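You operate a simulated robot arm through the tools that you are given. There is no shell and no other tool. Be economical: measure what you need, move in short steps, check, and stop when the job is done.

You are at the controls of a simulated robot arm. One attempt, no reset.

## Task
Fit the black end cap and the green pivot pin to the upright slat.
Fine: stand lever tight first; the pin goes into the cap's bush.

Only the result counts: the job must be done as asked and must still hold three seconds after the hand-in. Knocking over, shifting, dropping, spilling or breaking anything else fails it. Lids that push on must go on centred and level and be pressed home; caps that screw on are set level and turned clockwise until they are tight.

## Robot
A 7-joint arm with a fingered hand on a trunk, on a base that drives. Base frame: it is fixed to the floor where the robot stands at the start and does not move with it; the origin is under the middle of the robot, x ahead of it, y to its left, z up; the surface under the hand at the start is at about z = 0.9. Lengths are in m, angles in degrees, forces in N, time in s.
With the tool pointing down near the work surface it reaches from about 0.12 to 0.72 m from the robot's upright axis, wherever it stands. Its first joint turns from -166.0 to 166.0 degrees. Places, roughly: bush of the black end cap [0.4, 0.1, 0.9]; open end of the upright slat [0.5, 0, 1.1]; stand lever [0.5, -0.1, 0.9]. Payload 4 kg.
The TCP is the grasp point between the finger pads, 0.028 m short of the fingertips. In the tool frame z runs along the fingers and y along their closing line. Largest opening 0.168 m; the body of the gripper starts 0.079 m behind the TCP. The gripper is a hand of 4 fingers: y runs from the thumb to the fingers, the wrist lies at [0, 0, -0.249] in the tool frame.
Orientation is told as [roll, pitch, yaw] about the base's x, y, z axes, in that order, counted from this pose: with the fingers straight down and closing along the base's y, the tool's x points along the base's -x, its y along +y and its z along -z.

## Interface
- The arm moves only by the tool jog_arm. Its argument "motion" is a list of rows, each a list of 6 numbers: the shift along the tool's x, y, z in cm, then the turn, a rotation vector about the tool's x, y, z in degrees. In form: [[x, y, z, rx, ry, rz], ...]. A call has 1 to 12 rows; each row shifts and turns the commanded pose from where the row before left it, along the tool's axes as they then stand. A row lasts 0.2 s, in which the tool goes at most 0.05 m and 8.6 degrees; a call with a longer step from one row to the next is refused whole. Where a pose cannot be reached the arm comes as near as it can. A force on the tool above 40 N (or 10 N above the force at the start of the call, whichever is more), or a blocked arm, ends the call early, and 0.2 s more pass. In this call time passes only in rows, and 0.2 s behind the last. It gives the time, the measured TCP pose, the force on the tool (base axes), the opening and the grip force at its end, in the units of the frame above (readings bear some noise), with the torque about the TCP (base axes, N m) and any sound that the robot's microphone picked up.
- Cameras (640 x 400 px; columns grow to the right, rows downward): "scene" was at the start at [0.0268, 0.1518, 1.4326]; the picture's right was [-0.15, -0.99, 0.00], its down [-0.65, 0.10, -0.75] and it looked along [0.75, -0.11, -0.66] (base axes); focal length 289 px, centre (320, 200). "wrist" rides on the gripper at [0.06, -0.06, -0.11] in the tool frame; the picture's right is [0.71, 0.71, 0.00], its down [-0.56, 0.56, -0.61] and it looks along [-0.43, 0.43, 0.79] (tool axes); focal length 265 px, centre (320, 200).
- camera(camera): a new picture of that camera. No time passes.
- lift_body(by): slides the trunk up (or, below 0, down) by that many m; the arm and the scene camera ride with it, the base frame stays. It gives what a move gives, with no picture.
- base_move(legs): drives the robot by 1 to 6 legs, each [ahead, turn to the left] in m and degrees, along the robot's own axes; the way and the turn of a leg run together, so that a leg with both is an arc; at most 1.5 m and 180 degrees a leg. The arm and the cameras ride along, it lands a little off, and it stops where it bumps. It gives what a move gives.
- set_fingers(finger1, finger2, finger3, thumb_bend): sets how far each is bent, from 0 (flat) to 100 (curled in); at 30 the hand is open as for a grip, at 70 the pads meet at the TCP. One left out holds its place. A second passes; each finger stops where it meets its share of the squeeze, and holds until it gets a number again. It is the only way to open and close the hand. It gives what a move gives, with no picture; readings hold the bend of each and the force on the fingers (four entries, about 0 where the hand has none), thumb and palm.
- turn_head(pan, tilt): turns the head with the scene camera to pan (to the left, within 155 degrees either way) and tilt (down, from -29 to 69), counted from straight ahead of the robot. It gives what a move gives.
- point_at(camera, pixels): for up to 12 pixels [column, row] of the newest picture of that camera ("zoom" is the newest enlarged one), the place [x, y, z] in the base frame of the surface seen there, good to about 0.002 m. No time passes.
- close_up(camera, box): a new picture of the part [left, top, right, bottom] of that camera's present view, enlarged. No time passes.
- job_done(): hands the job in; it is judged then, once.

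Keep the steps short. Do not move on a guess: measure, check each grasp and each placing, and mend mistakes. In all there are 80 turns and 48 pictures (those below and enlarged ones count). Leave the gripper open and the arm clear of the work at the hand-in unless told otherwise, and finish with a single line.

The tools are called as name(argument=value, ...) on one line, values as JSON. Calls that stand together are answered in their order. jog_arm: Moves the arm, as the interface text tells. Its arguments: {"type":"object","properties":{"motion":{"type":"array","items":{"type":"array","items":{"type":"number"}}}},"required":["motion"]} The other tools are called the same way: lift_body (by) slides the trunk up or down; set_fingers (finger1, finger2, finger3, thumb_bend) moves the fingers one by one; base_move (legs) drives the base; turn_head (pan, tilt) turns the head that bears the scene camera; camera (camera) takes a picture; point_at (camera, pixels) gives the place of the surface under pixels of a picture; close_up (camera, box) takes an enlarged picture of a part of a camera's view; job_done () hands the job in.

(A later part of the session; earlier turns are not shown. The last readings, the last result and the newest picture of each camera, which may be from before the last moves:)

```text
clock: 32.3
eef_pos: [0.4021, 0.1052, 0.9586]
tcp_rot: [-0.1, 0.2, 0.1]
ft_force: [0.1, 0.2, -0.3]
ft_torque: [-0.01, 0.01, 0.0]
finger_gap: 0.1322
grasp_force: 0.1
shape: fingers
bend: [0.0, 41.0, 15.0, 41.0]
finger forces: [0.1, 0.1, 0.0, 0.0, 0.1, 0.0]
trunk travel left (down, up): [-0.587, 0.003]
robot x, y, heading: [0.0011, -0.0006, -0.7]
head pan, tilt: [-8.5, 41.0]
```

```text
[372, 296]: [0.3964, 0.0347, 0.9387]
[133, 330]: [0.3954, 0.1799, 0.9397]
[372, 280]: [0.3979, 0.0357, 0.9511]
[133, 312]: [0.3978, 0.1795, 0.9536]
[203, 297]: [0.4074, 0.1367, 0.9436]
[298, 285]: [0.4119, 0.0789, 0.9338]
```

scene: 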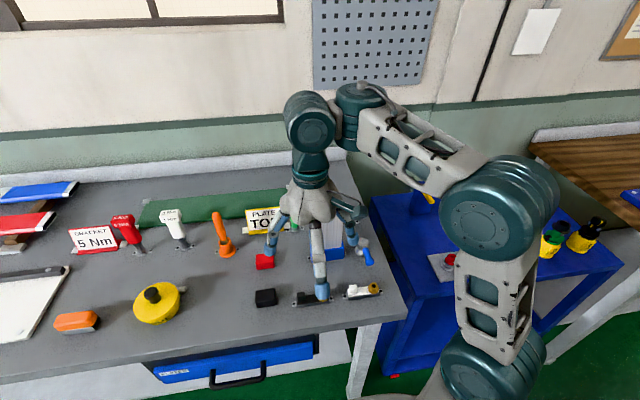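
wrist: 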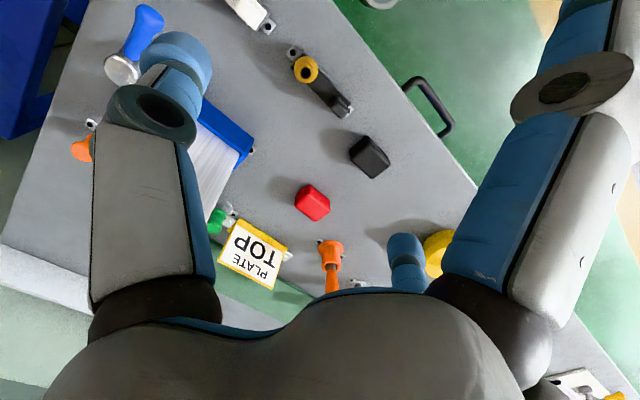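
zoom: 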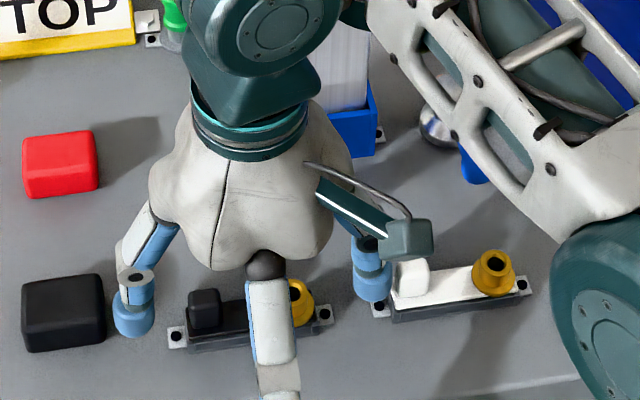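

Tips are 24 mm below the TCP. I'll lower 1.1 cm so they end just above the plate, then close in.

jog_arm(motion=[[-0.15, 0.1, 1.1, 0, 0, 0]])

set_fingers(finger2=48, thumb_bend=48)

close_up(camera="scene", box=[290, 260, 370, 310])

```text
clock: 32.7
eef_pos: [0.4068, 0.106, 0.9462]
tcp_rot: [0.0, 0.1, 0.1]
ft_force: [-0.2, 0.6, 0.3]
ft_torque: [-0.01, 0.0, 0.01]
finger_gap: 0.1321
grasp_force: 0.1
shape: fingers
bend: [0.0, 41.0, 15.0, 41.0]
finger forces: [0.1, 0.1, 0.1, 0.0, 0.0, 0.0]
trunk travel left (down, up): [-0.587, 0.003]
robot x, y, heading: [-0.001, -0.0006, -0.8]
head pan, tilt: [-8.5, 41.0]
```

```text
clock: 33.7
eef_pos: [0.406, 0.1054, 0.9464]
tcp_rot: [0.0, 0.2, 0.1]
ft_force: [-0.2, -0.2, 0.1]
ft_torque: [-0.01, 0.01, 0.02]
finger_gap: 0.1261
grasp_force: 0.1
shape: fingers
bend: [0.0, 48.0, 15.0, 48.0]
finger forces: [0.1, 0.0, 0.1, 0.0, 0.1, 0.1]
trunk travel left (down, up): [-0.587, 0.003]
robot x, y, heading: [-0.0008, -0.0014, -0.6]
head pan, tilt: [-8.5, 41.0]
```

```text
8.00 times, centred on (330, 285) of scene
```

zoom: 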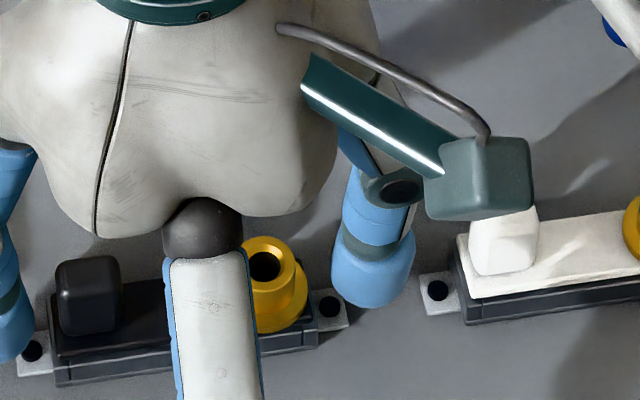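

Still open on both sides. I'll nudge 2 mm towards the robot and close until both meet.

jog_arm(motion=[[0.2, 0.1, 0, 0, 0, 0]])

set_fingers(finger2=57, thumb_bend=57)

close_up(camera="scene", box=[290, 260, 370, 310])

```text
clock: 34.1
eef_pos: [0.4052, 0.1095, 0.9453]
tcp_rot: [0.0, 0.2, 0.0]
ft_force: [-0.3, -1.0, 0.4]
ft_torque: [-0.03, -0.02, 0.01]
finger_gap: 0.1257
grasp_force: 0.1
shape: fingers
bend: [0.0, 48.0, 15.0, 48.0]
finger forces: [0.0, 0.1, 0.0, 0.0, 0.0, 0.0]
out of reach, approached as far as the arm can: row 1
trunk travel left (down, up): [-0.587, 0.003]
robot x, y, heading: [0.0001, 0.0002, -0.7]
head pan, tilt: [-8.5, 41.0]
```

```text
clock: 35.1
eef_pos: [0.4057, 0.1091, 0.9457]
tcp_rot: [-0.1, 0.2, 0.0]
ft_force: [0.4, -3.0, 1.1]
ft_torque: [-0.15, 0.01, 0.01]
finger_gap: 0.1231
grasp_force: 5.5
shape: fingers
bend: [0.0, 52.0, 15.0, 52.0]
finger forces: [0.0, 4.0, 0.0, 0.1, 7.2, 0.0]
trunk travel left (down, up): [-0.587, 0.003]
robot x, y, heading: [0.0019, 0.0012, -0.7]
head pan, tilt: [-8.5, 41.0]
```

```text
8.00 times, centred on (330, 285) of scene
```

zoom: 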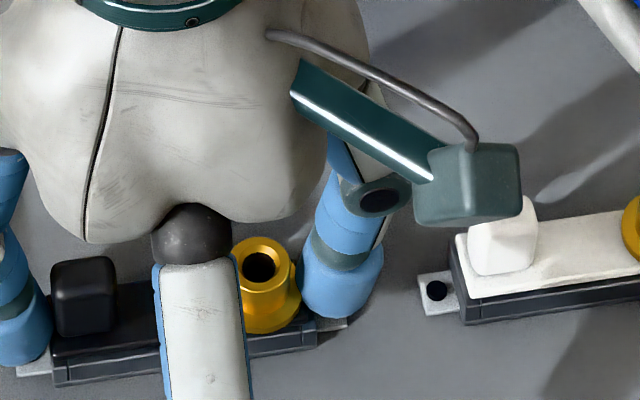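

Both made contact (4.0 and 7.2 N). I'll firm up the grip and lift 3 cm to test it.

set_fingers(finger2=75, thumb_bend=75)

jog_arm(motion=[[0, 0, -0.5, 0, 0, 0], [0, 0, -0.5, 0, 0, 0], [0, 0, -1, 0, 0, 0], [0, 0, -2, 0, 0, 0]])

close_up(camera="scene", box=[275, 235, 395, 310])

```text
clock: 36.1
eef_pos: [0.4054, 0.1071, 0.9457]
tcp_rot: [0.0, 0.2, -0.1]
ft_force: [-0.5, -16.1, 5.6]
ft_torque: [-0.6, -0.01, -0.01]
finger_gap: 0.1217
grasp_force: 15.9
shape: fingers
bend: [0.0, 51.0, 15.0, 53.0]
finger forces: [0.1, 7.8, 0.1, 0.0, 24.0, 0.0]
trunk travel left (down, up): [-0.587, 0.003]
robot x, y, heading: [-0.0005, -0.0003, -0.4]
head pan, tilt: [-8.5, 41.0]
```

```text
clock: 37.1
eef_pos: [0.4046, 0.1125, 0.9844]
tcp_rot: [0.3, 0.1, 0.1]
ft_force: [-0.3, -0.4, -0.9]
ft_torque: [0.05, 0.0, 0.02]
finger_gap: 0.1169
grasp_force: 10.3
shape: fingers
bend: [0.0, 49.0, 15.0, 59.0]
finger forces: [0.1, 10.8, 0.0, 0.0, 9.9, 0.1]
trunk travel left (down, up): [-0.587, 0.003]
robot x, y, heading: [-0.0021, 0.0009, -0.6]
head pan, tilt: [-8.5, 41.0]
```

```text
5.33 times, centred on (335, 272) of scene
```

zoom: 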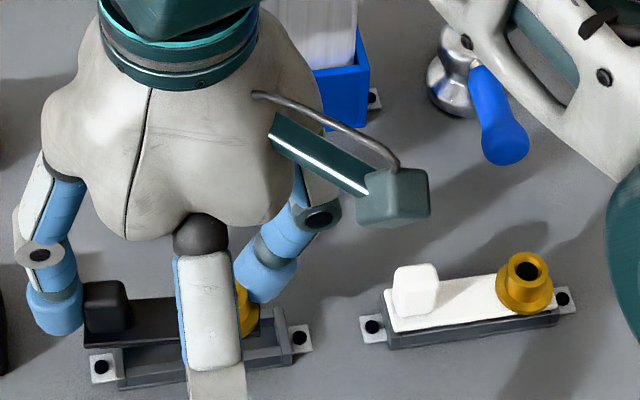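

The cap is up and out of its tray, gripped with 10.8 / 9.9 N. I'll lift straight to about 1.15 and then measure how it sits in the hand.

jog_arm(motion=[[0, 0, -3, 0, 0, 0], [0, 0, -3, 0, 0, 0], [0, 0, -3, 0, 0, 0], [0, 0, -3, 0, 0, 0], [0, 0, -3, 0, 0, 0], [0, 0, -2, 0, 0, 0]])

close_up(camera="scene", box=[260, 160, 400, 250])

```text
clock: 38.5
eef_pos: [0.4045, 0.1102, 1.1545]
tcp_rot: [-0.1, 0.1, 0.1]
ft_force: [0.4, -0.5, -0.9]
ft_torque: [-0.07, 0.0, 0.0]
finger_gap: 0.1166
grasp_force: 10.0
shape: fingers
bend: [0.0, 49.0, 15.0, 59.0]
finger forces: [0.1, 10.6, 0.1, 0.0, 9.8, 0.1]
trunk travel left (down, up): [-0.587, 0.003]
robot x, y, heading: [0.0005, -0.0024, -0.5]
head pan, tilt: [-8.5, 41.0]
```

```text
4.44 times, centred on (330, 205) of scene
```

zoom: 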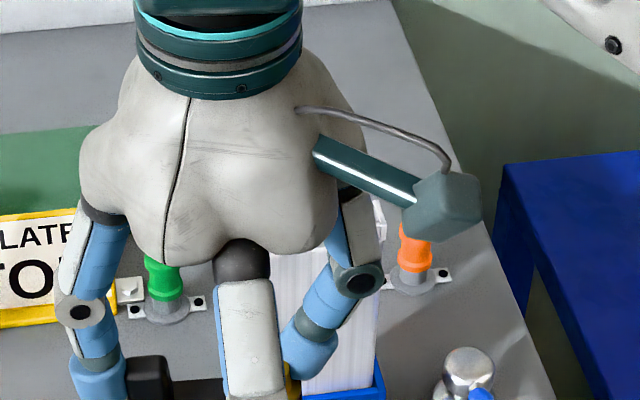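

The picture cut the cap off, so I'll look with the wrist camera, which sees it near the centre.

close_up(camera="wrist", box=[180, 60, 460, 260])

```text
2.00 times, centred on (320, 160) of wrist
```

zoom: 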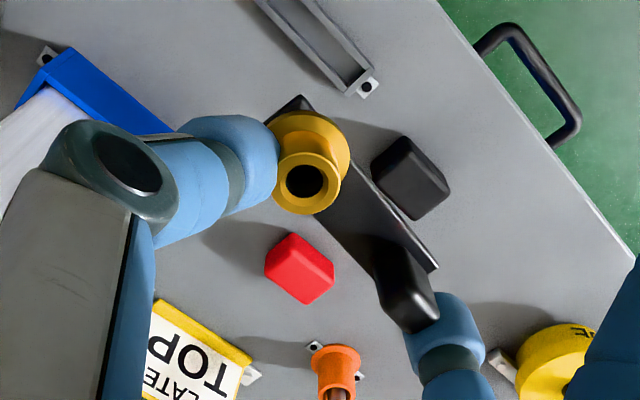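

A clear view. I'll measure the bush rim, plate edges and tab.

point_at(camera="zoom", pixels=[[279, 180], [333, 183], [308, 157], [303, 208], [436, 267], [300, 99], [375, 190], [335, 225], [350, 215], [412, 262], [408, 325], [380, 275]])

```text
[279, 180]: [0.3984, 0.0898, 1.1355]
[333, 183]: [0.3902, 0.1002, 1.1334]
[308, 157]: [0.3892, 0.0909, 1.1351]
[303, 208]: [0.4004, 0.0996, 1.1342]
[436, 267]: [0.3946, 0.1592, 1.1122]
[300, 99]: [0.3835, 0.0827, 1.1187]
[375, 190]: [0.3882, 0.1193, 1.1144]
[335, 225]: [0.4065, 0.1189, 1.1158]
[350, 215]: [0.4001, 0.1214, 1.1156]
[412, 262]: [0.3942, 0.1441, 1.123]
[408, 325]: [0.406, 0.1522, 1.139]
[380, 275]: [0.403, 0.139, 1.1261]
```

In the hand the cap is yawed about 8° and tilted about 5° (tab end low) and 3–4° (far side high). I'll turn the hand by the opposite amounts and raise slightly. Then I'll carry the cap most of the way to the slat and re-measure.

jog_arm(motion=[[0, 0, -0.5, 0, 0, -8.3], [0, 0, -0.5, -5.3, 2.7, 0], [-2.7, -1.9, -0.5, 0, 0, 0], [-2.7, -1.9, -0.5, 0, 0, 0], [-2.7, -1.9, -0.5, 0, 0, 0], [-2.7, -1.9, -0.5, 0, 0, 0]])

close_up(camera="wrist", box=[180, 60, 460, 260])

```text
clock: 39.9
eef_pos: [0.525, 0.0448, 1.1767]
tcp_rot: [-0.1, 0.0, 6.0]
ft_force: [-0.4, -0.1, 0.3]
ft_torque: [-0.03, 0.02, 0.04]
finger_gap: 0.1167
grasp_force: 10.5
shape: fingers
bend: [0.0, 49.0, 15.0, 59.0]
finger forces: [0.0, 10.6, 0.0, 0.0, 9.8, 0.0]
out of reach, approached as far as the arm can: row 1, 2
trunk travel left (down, up): [-0.587, 0.003]
robot x, y, heading: [-0.0011, 0.0003, -0.6]
head pan, tilt: [-8.5, 41.0]
```

```text
2.00 times, centred on (320, 160) of wrist
```

zoom: 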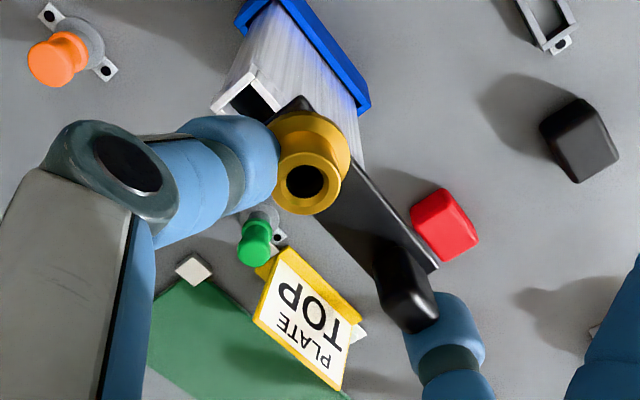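

The tilt was refused at the old spot (only 6° of yaw got through). I'll apply the remaining turn here without raising.

jog_arm(motion=[[0, 0, 0, -2.7, 1.3, -1.2], [0, 0, 0, -2.6, 1.4, -1.1]])

point_at(camera="wrist", pixels=[[320, 200]])

```text
clock: 40.5
eef_pos: [0.5241, 0.0456, 1.1768]
tcp_rot: [3.4, 2.0, 7.6]
ft_force: [0.1, 0.1, 1.3]
ft_torque: [0.03, 0.02, -0.01]
finger_gap: 0.1168
grasp_force: 10.0
shape: fingers
bend: [0.0, 49.0, 15.0, 59.0]
finger forces: [0.2, 10.5, 0.0, 0.0, 9.9, 0.0]
trunk travel left (down, up): [-0.587, 0.003]
robot x, y, heading: [0.0003, 0.0008, -0.4]
head pan, tilt: [-8.5, 41.0]
```

```text
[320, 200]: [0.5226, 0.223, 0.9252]
```

Now I'll move to just above the slat and re-measure the cap and the slat rim in one wrist view.

jog_arm(motion=[[-1.3, -0.6, 0.6, -0.8, 0.8, 0], [-1.2, -0.6, 0.6, 0, 0, 0]])

close_up(camera="wrist", box=[220, 80, 420, 230])

```text
clock: 41.1
eef_pos: [0.5492, 0.0391, 1.163]
tcp_rot: [6.1, 3.3, 8.4]
ft_force: [1.5, -0.4, 0.1]
ft_torque: [0.0, 0.0, -0.02]
finger_gap: 0.1169
grasp_force: 10.1
shape: fingers
bend: [0.0, 49.0, 15.0, 59.0]
finger forces: [0.0, 10.5, 0.0, 0.0, 9.8, 0.1]
trunk travel left (down, up): [-0.587, 0.003]
robot x, y, heading: [-0.0039, -0.002, -0.8]
head pan, tilt: [-8.5, 41.0]
```

```text
2.67 times, centred on (320, 155) of wrist
```

zoom: 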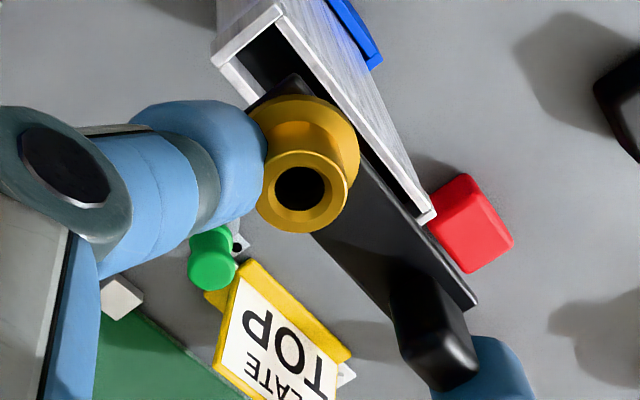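

I'll measure the cap's plate and the slat rim corners.

point_at(camera="zoom", pixels=[[474, 303], [293, 77], [380, 182], [325, 245], [385, 307], [355, 225], [277, 10], [217, 62], [433, 216], [301, 157], [268, 190], [300, 228]])

```text
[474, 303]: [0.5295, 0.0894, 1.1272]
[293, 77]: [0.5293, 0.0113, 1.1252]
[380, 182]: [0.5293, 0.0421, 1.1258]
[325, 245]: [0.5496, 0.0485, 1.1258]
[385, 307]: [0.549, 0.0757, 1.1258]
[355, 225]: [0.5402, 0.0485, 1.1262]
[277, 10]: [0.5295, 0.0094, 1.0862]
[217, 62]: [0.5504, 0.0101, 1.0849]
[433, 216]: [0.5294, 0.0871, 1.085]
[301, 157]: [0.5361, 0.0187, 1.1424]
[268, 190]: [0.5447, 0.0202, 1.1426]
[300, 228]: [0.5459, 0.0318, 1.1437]
```

The cap is now level (z 1.125–1.127) and square. It lies over the slat, needing only about -2 mm in y. I'll descend 2.2 cm vertically (allowing for the hand's tilt) with that correction, then check.

jog_arm(motion=[[-0.03, -0.32, 1.1, 0, 0, 0], [-0.06, -0.12, 1.1, 0, 0, 0]])

close_up(camera="wrist", box=[220, 80, 420, 230])

```text
clock: 41.7
eef_pos: [0.5492, 0.0389, 1.1413]
tcp_rot: [6.1, 3.3, 8.2]
ft_force: [-0.1, 0.1, -1.2]
ft_torque: [0.0, 0.02, 0.01]
finger_gap: 0.1168
grasp_force: 10.1
shape: fingers
bend: [0.0, 49.0, 15.0, 59.0]
finger forces: [0.1, 10.5, 0.1, 0.1, 9.8, 0.0]
trunk travel left (down, up): [-0.587, 0.003]
robot x, y, heading: [0.0008, -0.0021, -0.5]
head pan, tilt: [-8.5, 41.0]
```

```text
2.67 times, centred on (320, 155) of wrist
```

zoom: 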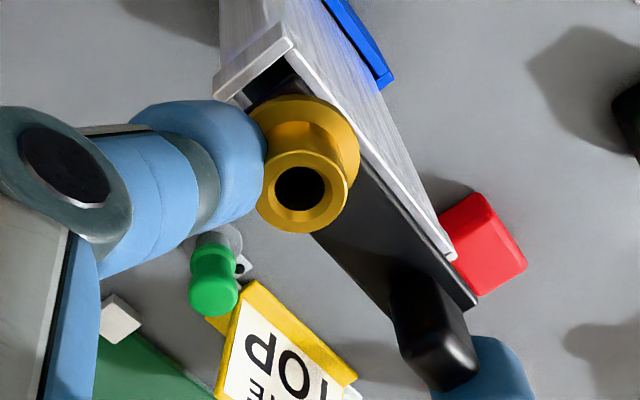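

point_at(camera="zoom", pixels=[[474, 303], [440, 262], [380, 182], [325, 245], [385, 307], [370, 225], [290, 36], [219, 92], [450, 258], [301, 157], [268, 190], [300, 228]])

```text
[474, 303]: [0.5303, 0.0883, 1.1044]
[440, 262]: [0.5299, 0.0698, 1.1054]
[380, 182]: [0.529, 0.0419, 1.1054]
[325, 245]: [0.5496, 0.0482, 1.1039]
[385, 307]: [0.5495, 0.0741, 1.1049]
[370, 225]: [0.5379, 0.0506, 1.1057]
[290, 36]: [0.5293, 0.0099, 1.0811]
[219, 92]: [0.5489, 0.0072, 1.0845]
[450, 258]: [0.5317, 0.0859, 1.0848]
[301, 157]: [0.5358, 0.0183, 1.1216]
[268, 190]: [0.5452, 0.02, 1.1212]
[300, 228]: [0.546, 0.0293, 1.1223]
```

The cap end is at y 0.0885 against the slat end at 0.087, so I'll shift -1.3 mm and keep lowering in small rows, watching the force.

jog_arm(motion=[[-0.03, -0.18, 0.5, 0, 0, 0], [-0.03, -0.05, 0.5, 0, 0, 0], [-0.03, -0.05, 0.4, 0, 0, 0]])

```text
clock: 42.5
eef_pos: [0.5493, 0.0365, 1.1272]
tcp_rot: [6.0, 3.2, 8.4]
ft_force: [-0.8, 0.3, 0.2]
ft_torque: [0.01, -0.02, 0.01]
finger_gap: 0.1167
grasp_force: 10.4
shape: fingers
bend: [0.0, 49.0, 15.0, 59.0]
finger forces: [0.0, 10.5, 0.0, 0.0, 9.8, 0.1]
trunk travel left (down, up): [-0.587, 0.003]
robot x, y, heading: [-0.0028, 0.002, -0.6]
head pan, tilt: [-8.5, 41.0]
```

There's no resistance at plate-top z ≈ 1.091, so it is probably entering. I'll continue in 3 mm rows.

jog_arm(motion=[[-0.02, -0.03, 0.3, 0, 0, 0], [-0.02, -0.03, 0.3, 0, 0, 0], [-0.02, -0.03, 0.3, 0, 0, 0]])

close_up(camera="wrist", box=[220, 80, 420, 230])

```text
clock: 43.2
eef_pos: [0.55, 0.0333, 1.125]
tcp_rot: [6.2, 2.4, 7.9]
ft_force: [-2.6, -4.2, 19.3]
ft_torque: [-0.66, 0.05, 0.12]
finger_gap: 0.1161
grasp_force: 23.5
shape: fingers
bend: [0.0, 48.0, 15.0, 59.0]
finger forces: [0.0, 12.7, 0.0, 0.0, 35.2, 0.0]
trunk travel left (down, up): [-0.587, 0.003]
robot x, y, heading: [0.0007, -0.0024, -0.6]
head pan, tilt: [-8.5, 41.0]
stopped in row 3: the force on the tool passed its limit at 42 N (the readings are from after the stop); the commanded pose is now the measured one
```

```text
2.67 times, centred on (320, 155) of wrist
```

zoom: 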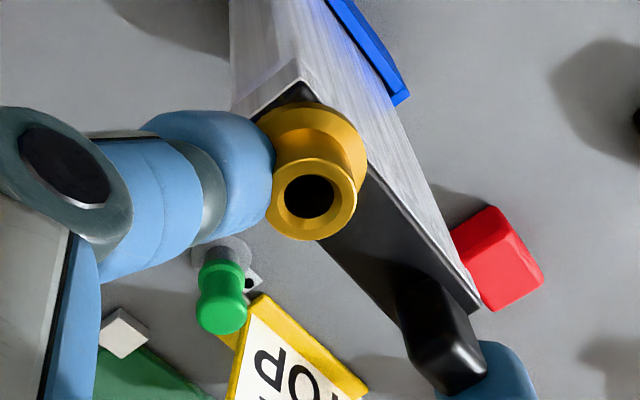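

It stopped at 42 N with the cap against or in the slat. I'll check the plate height and level: points (478,305), (430,250), (375,190), (300,92), plus the slat.

point_at(camera="zoom", pixels=[[470, 300], [440, 264], [390, 200], [335, 245], [395, 310], [370, 235], [300, 92], [303, 84], [478, 303], [450, 262], [312, 160], [305, 236]])

```text
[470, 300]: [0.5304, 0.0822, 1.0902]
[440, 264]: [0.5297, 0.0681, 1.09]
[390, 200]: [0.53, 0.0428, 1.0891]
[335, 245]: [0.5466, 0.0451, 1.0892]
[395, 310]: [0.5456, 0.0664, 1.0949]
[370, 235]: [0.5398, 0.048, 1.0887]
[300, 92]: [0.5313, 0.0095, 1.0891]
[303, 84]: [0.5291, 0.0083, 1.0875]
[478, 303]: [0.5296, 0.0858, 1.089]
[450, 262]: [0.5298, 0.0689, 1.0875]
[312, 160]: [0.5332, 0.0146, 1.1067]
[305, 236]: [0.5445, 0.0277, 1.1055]
```

The plate is level at z ≈ 1.089–1.090 all round, 4–5 mm above the rim and centred on the slat. I'll release and back straight up, then press at the plate centre with one finger to be sure it is home.

set_fingers(finger2=38, thumb_bend=38)

jog_arm(motion=[[0.1, 0.2, -2, 0, 0, 0], [0.1, 0.2, -2, 0, 0, 0], [2, 0.1, -1, 6, -2.5, 0], [2, 0, 0, 0, 0, 8]])

set_fingers(finger1=0, finger2=0, finger3=50, thumb_bend=0)

camera(camera="wrist")

```text
clock: 44.2
eef_pos: [0.5509, 0.0348, 1.1224]
tcp_rot: [6.1, 2.8, 8.1]
ft_force: [0.4, 0.2, -0.8]
ft_torque: [-0.02, -0.03, 0.03]
finger_gap: 0.1351
grasp_force: 0.1
shape: fingers
bend: [0.0, 38.0, 15.0, 38.0]
finger forces: [0.0, 0.0, 0.0, 0.1, 0.0, 0.0]
trunk travel left (down, up): [-0.587, 0.003]
robot x, y, heading: [-0.0012, -0.0037, -0.6]
head pan, tilt: [-8.5, 41.0]
```

```text
clock: 45.2
eef_pos: [0.5166, 0.0304, 1.1738]
tcp_rot: [0.2, 0.2, -0.1]
ft_force: [-0.1, 0.2, -0.2]
ft_torque: [0.0, -0.03, 0.0]
finger_gap: 0.1348
grasp_force: 0.1
shape: fingers
bend: [0.0, 38.0, 15.0, 38.0]
finger forces: [0.0, 0.0, 0.0, 0.0, 0.0, 0.0]
out of reach, approached as far as the arm can: row 3
trunk travel left (down, up): [-0.587, 0.003]
robot x, y, heading: [-0.0003, 0.0006, -0.6]
head pan, tilt: [-8.5, 41.0]
```

```text
clock: 46.2
eef_pos: [0.5173, 0.029, 1.1721]
tcp_rot: [0.2, 0.3, 0.0]
ft_force: [-0.1, -0.5, 1.0]
ft_torque: [-0.01, -0.01, -0.02]
finger_gap: 0.163
grasp_force: 0.1
shape: fingers
bend: [0.0, 0.0, 50.0, 0.0]
finger forces: [0.0, 0.0, 0.0, 0.0, 0.0, 0.0]
trunk travel left (down, up): [-0.587, 0.003]
robot x, y, heading: [0.003, -0.0022, -0.4]
head pan, tilt: [-8.5, 41.0]
```

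```text
6 pictures are left
```

wrist: 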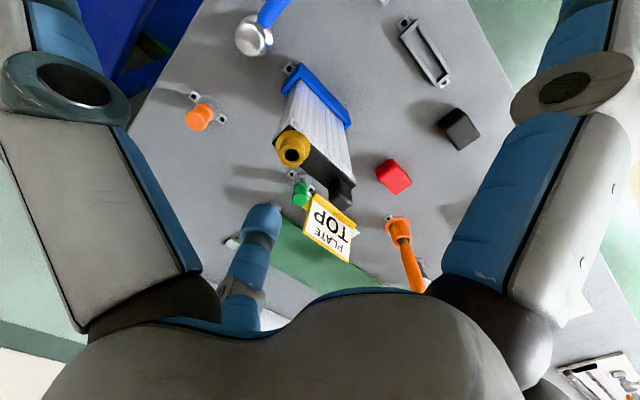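

The cap sits on the slat. I'll measure the finger 3 tip at (262,215), the cap plate and bush, and the green pin.

point_at(camera="wrist", pixels=[[262, 212], [276, 222], [318, 165], [325, 175], [328, 172], [291, 147], [283, 153], [341, 193], [303, 198], [301, 190], [306, 204], [298, 182]])

```text
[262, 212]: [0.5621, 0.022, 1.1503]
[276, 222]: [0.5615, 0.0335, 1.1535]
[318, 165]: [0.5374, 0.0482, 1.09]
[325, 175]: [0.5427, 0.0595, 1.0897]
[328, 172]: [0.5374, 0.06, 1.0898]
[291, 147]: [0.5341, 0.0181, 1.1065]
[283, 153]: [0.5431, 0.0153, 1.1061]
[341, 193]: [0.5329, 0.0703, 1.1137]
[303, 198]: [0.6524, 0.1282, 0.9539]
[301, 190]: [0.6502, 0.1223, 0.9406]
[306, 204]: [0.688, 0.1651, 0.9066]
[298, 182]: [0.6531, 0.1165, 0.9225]
```

The plate is level at 1.090. I'll position finger 3 over the plate centre (0.540, 0.050) and press down.

jog_arm(motion=[[1.9, 2.1, 0, 0, 0, 0], [0, 0, 2, 0, 0, 0], [0, 0, 2, 0, 0, 0], [0, 0, 1, 0, 0, 0], [0, 0, 0.5, 0, 0, 0], [0, 0, 0.4, 0, 0, 0], [0, 0, 0.4, 0, 0, 0], [0, 0, 0.4, 0, 0, 0], [0, 0, 0.4, 0, 0, 0], [0, 0, 0.4, 0, 0, 0]])

```text
clock: 47.6
eef_pos: [0.5008, 0.0517, 1.1213]
tcp_rot: [0.6, -1.1, -0.1]
ft_force: [0.3, -0.4, 24.8]
ft_torque: [0.01, -1.14, -0.04]
finger_gap: 0.1633
grasp_force: 12.3
shape: fingers
bend: [0.0, 0.0, 50.0, 0.0]
finger forces: [0.0, 0.0, 24.9, 0.0, 0.0, 0.0]
trunk travel left (down, up): [-0.587, 0.003]
robot x, y, heading: [0.0018, 0.0026, -0.8]
head pan, tilt: [-8.5, 41.0]
stopped in row 6: the force on the tool passed its limit at 45 N (the readings are from after the stop); the commanded pose is now the measured one
```

45 N was pressed at the centre. I'll press once more, then back off and check the plate height.

jog_arm(motion=[[0, 0, 0.4, 0, 0, 0], [0, 0, 0.4, 0, 0, 0], [0, 0, 0.4, 0, 0, 0]])

jog_arm(motion=[[0, 0, -2.5, 0, 0, 0], [0, 0, -2.5, 0, 0, 0], [0, 1, 0, 0, 0, 0], [0, 0, 0, 0, 0, 0]])

camera(camera="wrist")

```text
clock: 48.0
eef_pos: [0.5031, 0.051, 1.1211]
tcp_rot: [0.8, -1.7, -0.1]
ft_force: [-1.0, -1.1, 23.9]
ft_torque: [-0.04, -1.1, -0.05]
finger_gap: 0.1633
grasp_force: 12.0
shape: fingers
bend: [0.0, 0.0, 51.0, 0.0]
finger forces: [0.0, 0.0, 23.7, 0.0, 0.0, 0.0]
trunk travel left (down, up): [-0.587, 0.003]
robot x, y, heading: [0.0024, -0.0015, -0.7]
head pan, tilt: [-8.5, 41.0]
stopped in row 2: the force on the tool passed its limit at 43 N (the readings are from after the stop); the commanded pose is now the measured one
```

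```text
clock: 49.0
eef_pos: [0.5028, 0.0605, 1.1669]
tcp_rot: [0.6, -1.2, -0.2]
ft_force: [-0.6, 0.2, -0.4]
ft_torque: [0.0, 0.03, -0.01]
finger_gap: 0.1633
grasp_force: 0.0
shape: fingers
bend: [0.0, 0.0, 50.0, 0.0]
finger forces: [0.0, 0.0, 0.1, 0.0, 0.0, 0.0]
trunk travel left (down, up): [-0.587, 0.003]
robot x, y, heading: [-0.003, 0.0003, -0.5]
head pan, tilt: [-8.5, 41.0]
```

```text
5 pictures are left
```

wrist: 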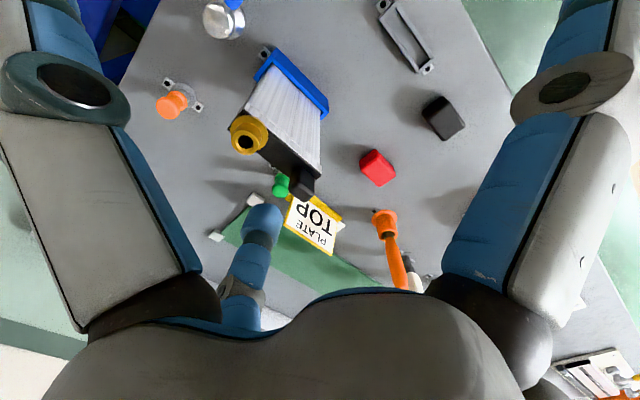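

I'll check the plate level and locate the bush bore centre from rim points, along with the tray's floor to learn the plug depth.

point_at(camera="wrist", pixels=[[268, 152], [277, 165], [286, 170], [292, 166], [236, 142], [253, 142], [245, 133], [243, 151], [244, 142], [404, 37], [303, 185], [280, 184]])

```text
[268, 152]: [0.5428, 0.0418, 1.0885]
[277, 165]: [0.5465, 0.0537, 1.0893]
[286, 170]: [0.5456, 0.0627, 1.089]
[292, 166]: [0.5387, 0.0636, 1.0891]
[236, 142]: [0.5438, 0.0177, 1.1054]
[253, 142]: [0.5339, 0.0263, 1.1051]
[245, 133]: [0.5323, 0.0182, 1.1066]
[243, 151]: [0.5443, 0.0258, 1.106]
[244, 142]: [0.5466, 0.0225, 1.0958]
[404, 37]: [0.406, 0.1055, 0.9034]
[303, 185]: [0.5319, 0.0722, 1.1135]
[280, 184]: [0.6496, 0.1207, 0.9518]
```

The cap is home: plate level at 1.089, bush centre about (0.5386, 0.022) with its top at 1.106. The pin is near the edge of my reach, so I'll drive the base 6 cm forward while the hand is high and clear.

base_move(legs=[[0.06, 0]])

point_at(camera="wrist", pixels=[[297, 200], [342, 220], [318, 207], [284, 235], [335, 252], [260, 205], [278, 178], [284, 181], [280, 190]])

```text
clock: 50.0
eef_pos: [0.5653, 0.058, 1.1667]
tcp_rot: [0.6, -1.2, -0.2]
ft_force: [-0.4, -0.3, 0.1]
ft_torque: [-0.01, 0.04, -0.03]
finger_gap: 0.163
grasp_force: 0.0
shape: fingers
bend: [0.0, 0.0, 50.0, 0.0]
finger forces: [0.0, 0.0, 0.0, 0.0, 0.0, 0.0]
trunk travel left (down, up): [-0.587, 0.003]
robot x, y, heading: [0.065, -0.0023, -0.7]
head pan, tilt: [-8.5, 41.0]
```

```text
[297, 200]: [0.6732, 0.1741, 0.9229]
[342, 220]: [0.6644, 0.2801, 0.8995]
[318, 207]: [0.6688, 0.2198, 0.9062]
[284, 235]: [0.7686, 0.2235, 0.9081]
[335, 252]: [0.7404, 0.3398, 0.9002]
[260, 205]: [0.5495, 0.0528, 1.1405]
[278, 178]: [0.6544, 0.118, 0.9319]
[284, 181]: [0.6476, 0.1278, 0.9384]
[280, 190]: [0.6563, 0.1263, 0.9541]
```

I'll square the hand to 45° so that the gripping pair avoids the label and slat, then move above the pin at about (0.657, 0.125).

jog_arm(motion=[[0, 0, 0, 0.6, 1.2, 0], [0, 0, 0, 0, 0, -7.5], [0, 0, 0, 0, 0, -7.5], [0, 0, 0, 0, 0, -7.5], [0, 0, 0, 0, 0, -7.5], [0, 0, 0, 0, 0, -7.5], [0, 0, 0, 0, 0, -7.3], [-3.7, -0.6, 0.5, 0, 0, 0], [-3.7, -0.6, 1.5, 0, 0, 0], [-3.7, -0.6, 2, 0, 0, 0]])

set_fingers(finger1=20, finger2=45, finger3=0, thumb_bend=45)

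jog_arm(motion=[[0, 0, 2, 0, 0, 0], [0, 0, 2, 0, 0, 0]])

close_up(camera="wrist", box=[220, 80, 420, 230])

```text
clock: 52.2
eef_pos: [0.6587, 0.1266, 1.1281]
tcp_rot: [0.0, 0.0, 44.7]
ft_force: [-0.6, 0.2, 0.2]
ft_torque: [0.0, -0.01, -0.01]
finger_gap: 0.1632
grasp_force: 0.0
shape: fingers
bend: [0.0, 0.0, 50.0, 0.0]
finger forces: [0.1, 0.1, 0.0, 0.0, 0.0, 0.1]
trunk travel left (down, up): [-0.587, 0.003]
robot x, y, heading: [0.0626, 0.0018, -0.8]
head pan, tilt: [-8.5, 41.0]
```

```text
clock: 53.2
eef_pos: [0.6582, 0.1255, 1.1292]
tcp_rot: [0.0, 0.0, 44.6]
ft_force: [-0.7, -0.4, 0.2]
ft_torque: [-0.03, 0.02, -0.01]
finger_gap: 0.1096
grasp_force: 0.0
shape: fingers
bend: [20.0, 45.0, 0.0, 45.0]
finger forces: [0.0, 0.0, 0.0, 0.0, 0.0, 0.1]
trunk travel left (down, up): [-0.587, 0.003]
robot x, y, heading: [0.065, -0.0006, -0.7]
head pan, tilt: [-8.5, 41.0]
```

```text
clock: 53.8
eef_pos: [0.6607, 0.1249, 1.0886]
tcp_rot: [-0.1, 0.0, 44.7]
ft_force: [0.0, -0.9, -0.2]
ft_torque: [0.0, 0.0, -0.01]
finger_gap: 0.1093
grasp_force: 0.1
shape: fingers
bend: [20.0, 45.0, 0.0, 45.0]
finger forces: [0.1, 0.0, 0.0, 0.0, 0.0, 0.1]
trunk travel left (down, up): [-0.587, 0.003]
robot x, y, heading: [0.0635, -0.0003, -0.5]
head pan, tilt: [-8.5, 41.0]
```

```text
2.67 times, centred on (320, 155) of wrist
```

zoom: 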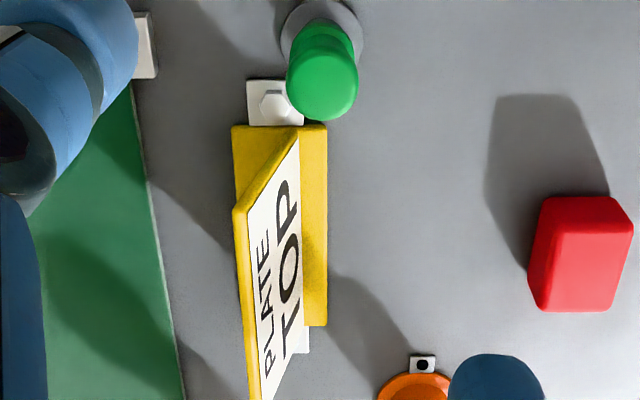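

The pin head's top disc is around (322,88). I'll measure its rim and sides, and the label's near corner.

point_at(camera="zoom", pixels=[[292, 88], [354, 88], [322, 116], [322, 62], [322, 88], [318, 35], [290, 45], [240, 205], [295, 140], [325, 130], [275, 105], [245, 330]])

```text
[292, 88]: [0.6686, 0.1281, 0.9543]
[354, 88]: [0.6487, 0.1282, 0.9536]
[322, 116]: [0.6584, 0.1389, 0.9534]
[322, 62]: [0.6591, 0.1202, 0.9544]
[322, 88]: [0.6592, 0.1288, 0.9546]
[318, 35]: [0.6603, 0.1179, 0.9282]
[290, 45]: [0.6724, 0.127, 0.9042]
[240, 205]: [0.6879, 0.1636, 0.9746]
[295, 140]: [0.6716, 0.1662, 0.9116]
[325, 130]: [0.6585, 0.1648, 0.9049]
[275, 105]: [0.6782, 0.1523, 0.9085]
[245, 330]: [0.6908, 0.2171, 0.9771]
```

The pin head centre is (0.659, 0.129) with radius about 1 cm and top at 0.954. I'll descend around it to TCP z ≈ 0.949 and close the thumb and finger 2.

jog_arm(motion=[[-0.2, 0.3, 3, 0, 0, 0], [0, 0, 3, 0, 0, 0], [0, 0, 3, 0, 0, 0], [0, 0, 3, 0, 0, 0], [0, 0, 2, 0, 0, 0]])

set_fingers(finger2=58, thumb_bend=58)

set_fingers(finger2=63, thumb_bend=63)

```text
clock: 55.0
eef_pos: [0.6559, 0.1288, 0.9442]
tcp_rot: [0.0, 0.0, 44.5]
ft_force: [0.5, -0.3, 0.6]
ft_torque: [-0.02, -0.03, 0.04]
finger_gap: 0.1097
grasp_force: 0.0
shape: fingers
bend: [20.0, 45.0, 0.0, 45.0]
finger forces: [0.0, 0.0, 0.0, 0.1, 0.1, 0.0]
trunk travel left (down, up): [-0.587, 0.003]
robot x, y, heading: [0.0602, 0.0039, -0.6]
head pan, tilt: [-8.5, 41.0]
```

```text
clock: 56.0
eef_pos: [0.6553, 0.1282, 0.9448]
tcp_rot: [0.1, 0.0, 44.7]
ft_force: [1.2, -0.8, 0.1]
ft_torque: [0.0, 0.01, -0.02]
finger_gap: 0.0988
grasp_force: 0.0
shape: fingers
bend: [20.0, 57.0, 0.0, 57.0]
finger forces: [0.0, 0.0, 0.0, 0.0, 0.0, 0.0]
trunk travel left (down, up): [-0.587, 0.003]
robot x, y, heading: [0.0596, -0.0011, -0.6]
head pan, tilt: [-8.5, 41.0]
```

```text
clock: 57.0
eef_pos: [0.6553, 0.1268, 0.9456]
tcp_rot: [0.0, 0.0, 44.6]
ft_force: [1.0, 0.6, -0.2]
ft_torque: [0.0, -0.02, -0.01]
finger_gap: 0.0952
grasp_force: 0.0
shape: fingers
bend: [20.0, 63.0, 0.0, 63.0]
finger forces: [0.0, 0.0, 0.0, 0.0, 0.0, 0.0]
trunk travel left (down, up): [-0.587, 0.003]
robot x, y, heading: [0.0622, 0.0011, -0.6]
head pan, tilt: [-8.5, 41.0]
```

There's no contact at bend 63 and I'm about 3 mm short in x. I'll nudge to centre and close firmly.

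jog_arm(motion=[[-0.3, -0.1, 0, 0, 0, 0]])

set_fingers(finger2=75, thumb_bend=75)

```text
clock: 57.4
eef_pos: [0.6573, 0.128, 0.9449]
tcp_rot: [-0.1, 0.0, 44.7]
ft_force: [0.8, -0.4, -0.1]
ft_torque: [0.01, 0.0, 0.0]
finger_gap: 0.0951
grasp_force: 0.2
shape: fingers
bend: [20.0, 63.0, 0.0, 63.0]
finger forces: [0.0, 0.0, 0.0, 0.0, 0.0, 0.0]
trunk travel left (down, up): [-0.587, 0.003]
robot x, y, heading: [0.0606, 0.0005, -1.0]
head pan, tilt: [-8.5, 41.0]
```

```text
clock: 58.4
eef_pos: [0.6596, 0.1273, 0.9469]
tcp_rot: [0.0, 0.0, 44.6]
ft_force: [5.7, -4.0, 1.2]
ft_torque: [-0.15, -0.13, 0.01]
finger_gap: 0.0935
grasp_force: 11.0
shape: fingers
bend: [20.0, 64.0, 0.0, 66.0]
finger forces: [0.1, 8.1, 0.1, 0.0, 14.6, 0.1]
trunk travel left (down, up): [-0.587, 0.003]
robot x, y, heading: [0.0633, -0.0028, -0.9]
head pan, tilt: [-8.5, 41.0]
```

The head is gripped (8 and 15 N). I'll lift slowly, straight up.

jog_arm(motion=[[0, 0, -0.5, 0, 0, 0], [0, 0, -1, 0, 0, 0], [0, 0, -1.5, 0, 0, 0], [0, 0, -2, 0, 0, 0], [0, 0, -3, 0, 0, 0], [0, 0, -3, 0, 0, 0], [0, 0, -3, 0, 0, 0], [0, 0, -2, 0, 0, 0]])

```text
clock: 60.2
eef_pos: [0.6599, 0.1292, 1.1091]
tcp_rot: [0.0, 0.0, 44.6]
ft_force: [0.3, -0.2, -0.3]
ft_torque: [0.01, -0.01, -0.01]
finger_gap: 0.093
grasp_force: 10.7
shape: fingers
bend: [20.0, 63.0, 0.0, 68.0]
finger forces: [0.1, 10.7, 0.0, 0.0, 10.4, 0.0]
trunk travel left (down, up): [-0.587, 0.003]
robot x, y, heading: [0.0646, -0.0013, -0.9]
head pan, tilt: [-8.5, 41.0]
```

The pin came out and is held evenly (10.7 / 10.4 N). I'll go around behind the slat, rising, to just behind the bush.

jog_arm(motion=[[2.95, -1.3, -0.3, 0, 0, 0], [2.95, -1.3, -0.3, 0, 0, 0], [2.95, -1.3, -0.4, 0, 0, 0], [1.6, 0.8, -2, 0, 0, 0], [1.5, 0.8, -2, 0, 0, 0], [1.5, 0.8, -1.5, 0, 0, 0]])

close_up(camera="wrist", box=[240, 90, 440, 240])

```text
clock: 61.6
eef_pos: [0.5725, 0.021, 1.173]
tcp_rot: [0.1, 0.0, 44.6]
ft_force: [-0.5, -1.0, -0.2]
ft_torque: [0.05, -0.01, 0.0]
finger_gap: 0.0928
grasp_force: 9.9
shape: fingers
bend: [20.0, 63.0, 0.0, 68.0]
finger forces: [0.0, 10.7, 0.0, 0.0, 10.5, 0.0]
trunk travel left (down, up): [-0.587, 0.003]
robot x, y, heading: [0.0614, -0.002, -0.6]
head pan, tilt: [-8.5, 41.0]
```

```text
2.67 times, centred on (340, 165) of wrist
```

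zoom: 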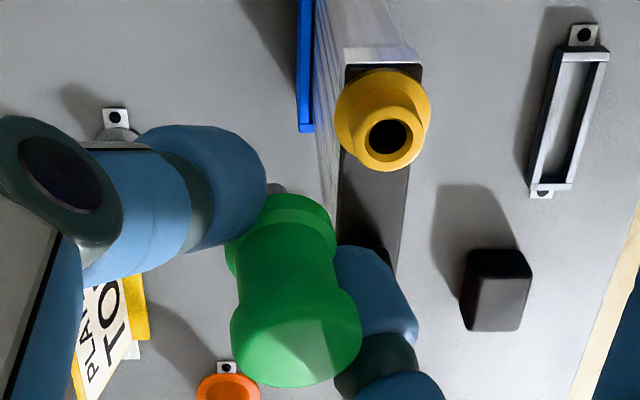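

I'll measure the pin head's top disc and lower lobe, the shaft tip at (276,187), and the bush rim.

point_at(camera="zoom", pixels=[[240, 340], [355, 335], [295, 380], [298, 335], [275, 186], [271, 190], [282, 198], [232, 240], [332, 232], [366, 137], [412, 138], [389, 162]])

```text
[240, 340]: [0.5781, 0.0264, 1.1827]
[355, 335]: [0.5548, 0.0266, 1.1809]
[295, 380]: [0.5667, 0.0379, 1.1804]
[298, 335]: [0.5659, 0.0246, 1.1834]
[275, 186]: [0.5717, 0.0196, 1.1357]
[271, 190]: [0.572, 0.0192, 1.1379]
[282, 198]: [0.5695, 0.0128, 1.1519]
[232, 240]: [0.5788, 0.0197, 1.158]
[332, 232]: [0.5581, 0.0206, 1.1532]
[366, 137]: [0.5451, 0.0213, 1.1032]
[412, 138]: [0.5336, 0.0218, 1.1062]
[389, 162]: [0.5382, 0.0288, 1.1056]
```

The pin leans about 6.7° in the grip, with its tip towards the thumb. Its tip is at about (0.571, 0.023, 1.137). I'll turn the hand -6.7° about tool x to bring it upright, then move it above the bore at (0.5388, 0.022).

jog_arm(motion=[[0, 0, 0, -6.7, 0, 0], [1.2, 0.9, 0.1, 0, 0, 0], [1.15, 0.87, 0.1, 0, 0, 0]])

close_up(camera="wrist", box=[260, 110, 380, 230])

```text
clock: 62.4
eef_pos: [0.5432, 0.0172, 1.1739]
tcp_rot: [6.8, 0.0, 44.7]
ft_force: [-0.3, 0.0, 0.1]
ft_torque: [0.01, 0.0, 0.06]
finger_gap: 0.093
grasp_force: 10.2
shape: fingers
bend: [20.0, 63.0, 0.0, 68.0]
finger forces: [0.0, 10.6, 0.0, 0.0, 10.4, 0.0]
out of reach, approached as far as the arm can: row 1
trunk travel left (down, up): [-0.587, 0.003]
robot x, y, heading: [0.061, -0.0043, -0.5]
head pan, tilt: [-8.5, 41.0]
```

```text
3.33 times, centred on (320, 170) of wrist
```

zoom: 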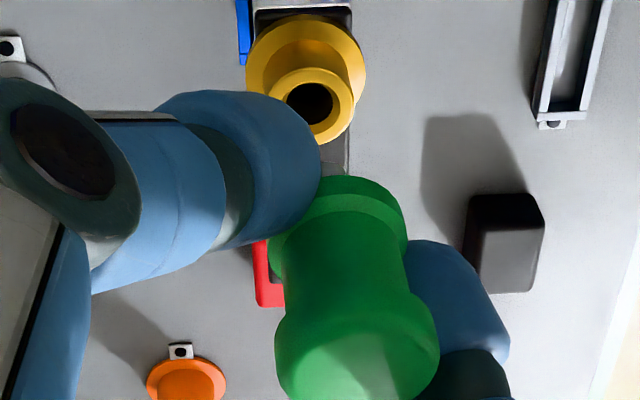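

I'll measure the upper and lower lobes of the pin to check it's upright, and the bush rim again.

point_at(camera="zoom", pixels=[[278, 335], [435, 335], [357, 370], [320, 340], [355, 300], [272, 245], [405, 240], [345, 180], [345, 200], [273, 100], [349, 96], [318, 138]])

```text
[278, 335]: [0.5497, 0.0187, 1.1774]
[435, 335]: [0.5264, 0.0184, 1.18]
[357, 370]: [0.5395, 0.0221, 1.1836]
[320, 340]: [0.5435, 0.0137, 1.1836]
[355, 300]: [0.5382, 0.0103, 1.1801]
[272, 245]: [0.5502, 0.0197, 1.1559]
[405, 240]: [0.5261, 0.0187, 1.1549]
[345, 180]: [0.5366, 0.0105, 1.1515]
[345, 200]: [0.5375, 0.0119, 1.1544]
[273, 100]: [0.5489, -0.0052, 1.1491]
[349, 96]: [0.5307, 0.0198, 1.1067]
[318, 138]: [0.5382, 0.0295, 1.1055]
```

The pin is upright and its axis at (0.538, 0.0215) lines up with the bore at (0.5387, 0.022). I'll descend vertically, slowing near entry.

jog_arm(motion=[[-0.07, -0.12, 1, 0, 0, 0], [0, -0.12, 1, 0, 0, 0], [0, -0.06, 0.5, 0, 0, 0], [0, -0.047, 0.4, 0, 0, 0], [0, -0.047, 0.4, 0, 0, 0], [0, -0.035, 0.3, 0, 0, 0]])

```text
clock: 63.8
eef_pos: [0.5479, 0.0143, 1.1427]
tcp_rot: [6.7, -0.2, 44.7]
ft_force: [0.3, -0.5, 12.2]
ft_torque: [0.05, -0.06, 0.0]
finger_gap: 0.0928
grasp_force: 12.6
shape: fingers
bend: [20.0, 62.0, 0.0, 72.0]
finger forces: [0.1, 12.2, 0.0, 0.1, 12.9, 0.0]
out of reach, approached as far as the arm can: row 2
trunk travel left (down, up): [-0.587, 0.003]
robot x, y, heading: [0.063, -0.0029, -0.7]
head pan, tilt: [-8.5, 41.0]
```

12 N of upward force at the height where the tip should just meet the bush. The hand has drifted by (+4.7, -2.9) mm from the reach hiccup, so the tip is likely on the rim. I'll raise 1 cm and undo the drift.

jog_arm(motion=[[0, 0.12, -1, 0, 0, 0], [0, 0.55, 0.06, 0, 0, 0], [0, 0, 0, 0, 0, 0]])

```text
clock: 64.6
eef_pos: [0.5445, 0.0183, 1.1506]
tcp_rot: [6.8, 0.0, 44.5]
ft_force: [-0.2, 0.2, 0.4]
ft_torque: [0.03, 0.01, 0.0]
finger_gap: 0.0927
grasp_force: 9.8
shape: fingers
bend: [20.0, 62.0, 0.0, 69.0]
finger forces: [0.0, 9.9, 0.0, 0.1, 9.8, 0.0]
trunk travel left (down, up): [-0.587, 0.003]
robot x, y, heading: [0.0621, 0.001, -0.7]
head pan, tilt: [-8.5, 41.0]
```

I'll check the alignment once more, since the grip shifted slightly (62/69).

close_up(camera="wrist", box=[260, 110, 380, 230])

```text
3.33 times, centred on (320, 170) of wrist
```

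zoom: 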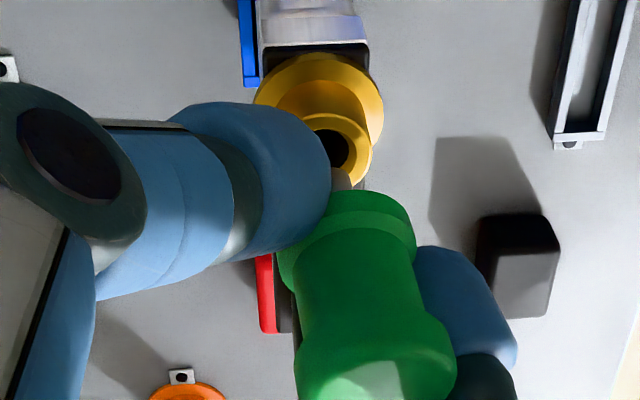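

The shaft tip now shows at (340,180). I'll measure the lobes, shaft and bush again.

point_at(camera="zoom", pixels=[[298, 350], [452, 350], [375, 310], [375, 385], [282, 260], [414, 250], [358, 192], [358, 210], [340, 172], [343, 182], [335, 180], [370, 150]])

```text
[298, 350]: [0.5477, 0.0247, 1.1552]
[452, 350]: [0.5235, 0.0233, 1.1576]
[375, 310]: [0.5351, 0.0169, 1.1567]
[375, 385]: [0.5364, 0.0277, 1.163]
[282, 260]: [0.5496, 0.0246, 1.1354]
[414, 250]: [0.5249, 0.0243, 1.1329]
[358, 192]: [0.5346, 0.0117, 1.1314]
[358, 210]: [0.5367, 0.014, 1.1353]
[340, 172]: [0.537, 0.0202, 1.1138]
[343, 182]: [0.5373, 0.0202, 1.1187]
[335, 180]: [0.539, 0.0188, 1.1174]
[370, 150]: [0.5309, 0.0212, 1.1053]
```

The tip is at about (0.538, 0.024), about 2 mm off the bore, with about 3° of residual lean. I'll correct the lean, shift, and lower gently.

jog_arm(motion=[[0, 0, 0, -3, 0, 0], [0.09, -0.39, -0.06, 0, 0, 0], [0, 0, 0, 0, 0, 0]])

jog_arm(motion=[[0, -0.07, 0.4, 0, 0, 0], [0, -0.05, 0.3, 0, 0, 0], [0, -0.05, 0.3, 0, 0, 0]])

```text
clock: 65.4
eef_pos: [0.5472, 0.0135, 1.1524]
tcp_rot: [9.8, 0.0, 44.6]
ft_force: [-0.5, 0.7, 0.5]
ft_torque: [0.01, 0.02, 0.0]
finger_gap: 0.0928
grasp_force: 10.0
shape: fingers
bend: [20.0, 62.0, 0.0, 69.0]
finger forces: [0.0, 10.0, 0.0, 0.0, 9.7, 0.0]
trunk travel left (down, up): [-0.587, 0.003]
robot x, y, heading: [0.0603, -0.0036, -1.0]
head pan, tilt: [-8.5, 41.0]
```

```text
clock: 66.2
eef_pos: [0.5475, 0.0143, 1.1401]
tcp_rot: [9.6, 0.0, 44.6]
ft_force: [0.3, -0.2, -0.2]
ft_torque: [0.01, 0.02, 0.0]
finger_gap: 0.0926
grasp_force: 10.0
shape: fingers
bend: [20.0, 62.0, 0.0, 69.0]
finger forces: [0.0, 10.0, 0.0, 0.0, 9.7, 0.0]
trunk travel left (down, up): [-0.587, 0.003]
robot x, y, heading: [0.0598, 0.0008, -0.6]
head pan, tilt: [-8.5, 41.0]
```

The hand is now below the previous blocking height with zero force, so the tip seems to be inside. I'll continue in small steps.

jog_arm(motion=[[0, -0.05, 0.3, 0, 0, 0], [0, -0.05, 0.3, 0, 0, 0], [0, -0.05, 0.3, 0, 0, 0]])

```text
clock: 67.0
eef_pos: [0.5476, 0.0162, 1.1315]
tcp_rot: [9.7, 0.0, 44.7]
ft_force: [0.0, 0.1, 0.5]
ft_torque: [0.02, 0.0, -0.02]
finger_gap: 0.0927
grasp_force: 10.0
shape: fingers
bend: [20.0, 62.0, 0.0, 69.0]
finger forces: [0.0, 10.0, 0.0, 0.0, 9.6, 0.1]
trunk travel left (down, up): [-0.587, 0.003]
robot x, y, heading: [0.0648, -0.003, -0.9]
head pan, tilt: [-8.5, 41.0]
```

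Still free, with the tip estimated at 1.092 (14 mm into the bush). I'll continue to the head's seat.

jog_arm(motion=[[0, -0.05, 0.3, 0, 0, 0], [0, -0.05, 0.3, 0, 0, 0], [0, -0.05, 0.3, 0, 0, 0], [0, -0.05, 0.3, 0, 0, 0]])

```text
clock: 68.0
eef_pos: [0.5468, 0.0151, 1.1198]
tcp_rot: [9.7, 0.0, 44.6]
ft_force: [-1.7, -2.1, 4.4]
ft_torque: [-0.03, 0.05, -0.06]
finger_gap: 0.0923
grasp_force: 8.9
shape: fingers
bend: [20.0, 64.0, 0.0, 72.0]
finger forces: [0.0, 7.7, 0.1, 0.0, 9.4, 0.0]
trunk travel left (down, up): [-0.587, 0.003]
robot x, y, heading: [0.0645, -0.0009, -0.9]
head pan, tilt: [-8.5, 41.0]
```

Contact at 4.4 N, about where the head should meet the bush. To be sure the shaft is in the bore and not beside it, I'll nudge sideways 3 mm and read the lateral force.

jog_arm(motion=[[0.3, 0, 0, 0, 0, 0]])

jog_arm(motion=[[-0.6, 0, 0, 0, 0, 0]])

jog_arm(motion=[[0.3, 0, 0, 0, 0, 0]])

```text
clock: 68.4
eef_pos: [0.5457, 0.0158, 1.1198]
tcp_rot: [9.6, 0.1, 44.8]
ft_force: [5.9, 3.5, 6.9]
ft_torque: [0.08, -0.09, -0.11]
finger_gap: 0.0921
grasp_force: 8.8
shape: fingers
bend: [20.0, 64.0, 0.0, 72.0]
finger forces: [0.0, 8.2, 0.1, 0.0, 9.5, 0.0]
trunk travel left (down, up): [-0.587, 0.003]
robot x, y, heading: [0.061, -0.0019, -0.5]
head pan, tilt: [-8.5, 41.0]
```

```text
clock: 68.8
eef_pos: [0.5488, 0.0166, 1.1198]
tcp_rot: [9.8, -0.1, 44.4]
ft_force: [-5.2, -5.8, 3.4]
ft_torque: [-0.12, 0.12, 0.0]
finger_gap: 0.0924
grasp_force: 8.3
shape: fingers
bend: [20.0, 64.0, 0.0, 72.0]
finger forces: [0.0, 7.2, 0.1, 0.0, 9.8, 0.0]
trunk travel left (down, up): [-0.587, 0.003]
robot x, y, heading: [0.0569, -0.0016, -0.8]
head pan, tilt: [-8.5, 41.0]
```

```text
clock: 69.2
eef_pos: [0.5473, 0.016, 1.119]
tcp_rot: [9.6, 0.1, 44.6]
ft_force: [1.0, -1.6, 2.6]
ft_torque: [-0.09, -0.06, -0.08]
finger_gap: 0.0925
grasp_force: 9.8
shape: fingers
bend: [20.0, 64.0, 0.0, 72.0]
finger forces: [0.1, 8.4, 0.0, 0.1, 11.6, 0.0]
trunk travel left (down, up): [-0.587, 0.003]
robot x, y, heading: [0.0658, -0.0005, -0.8]
head pan, tilt: [-8.5, 41.0]
```

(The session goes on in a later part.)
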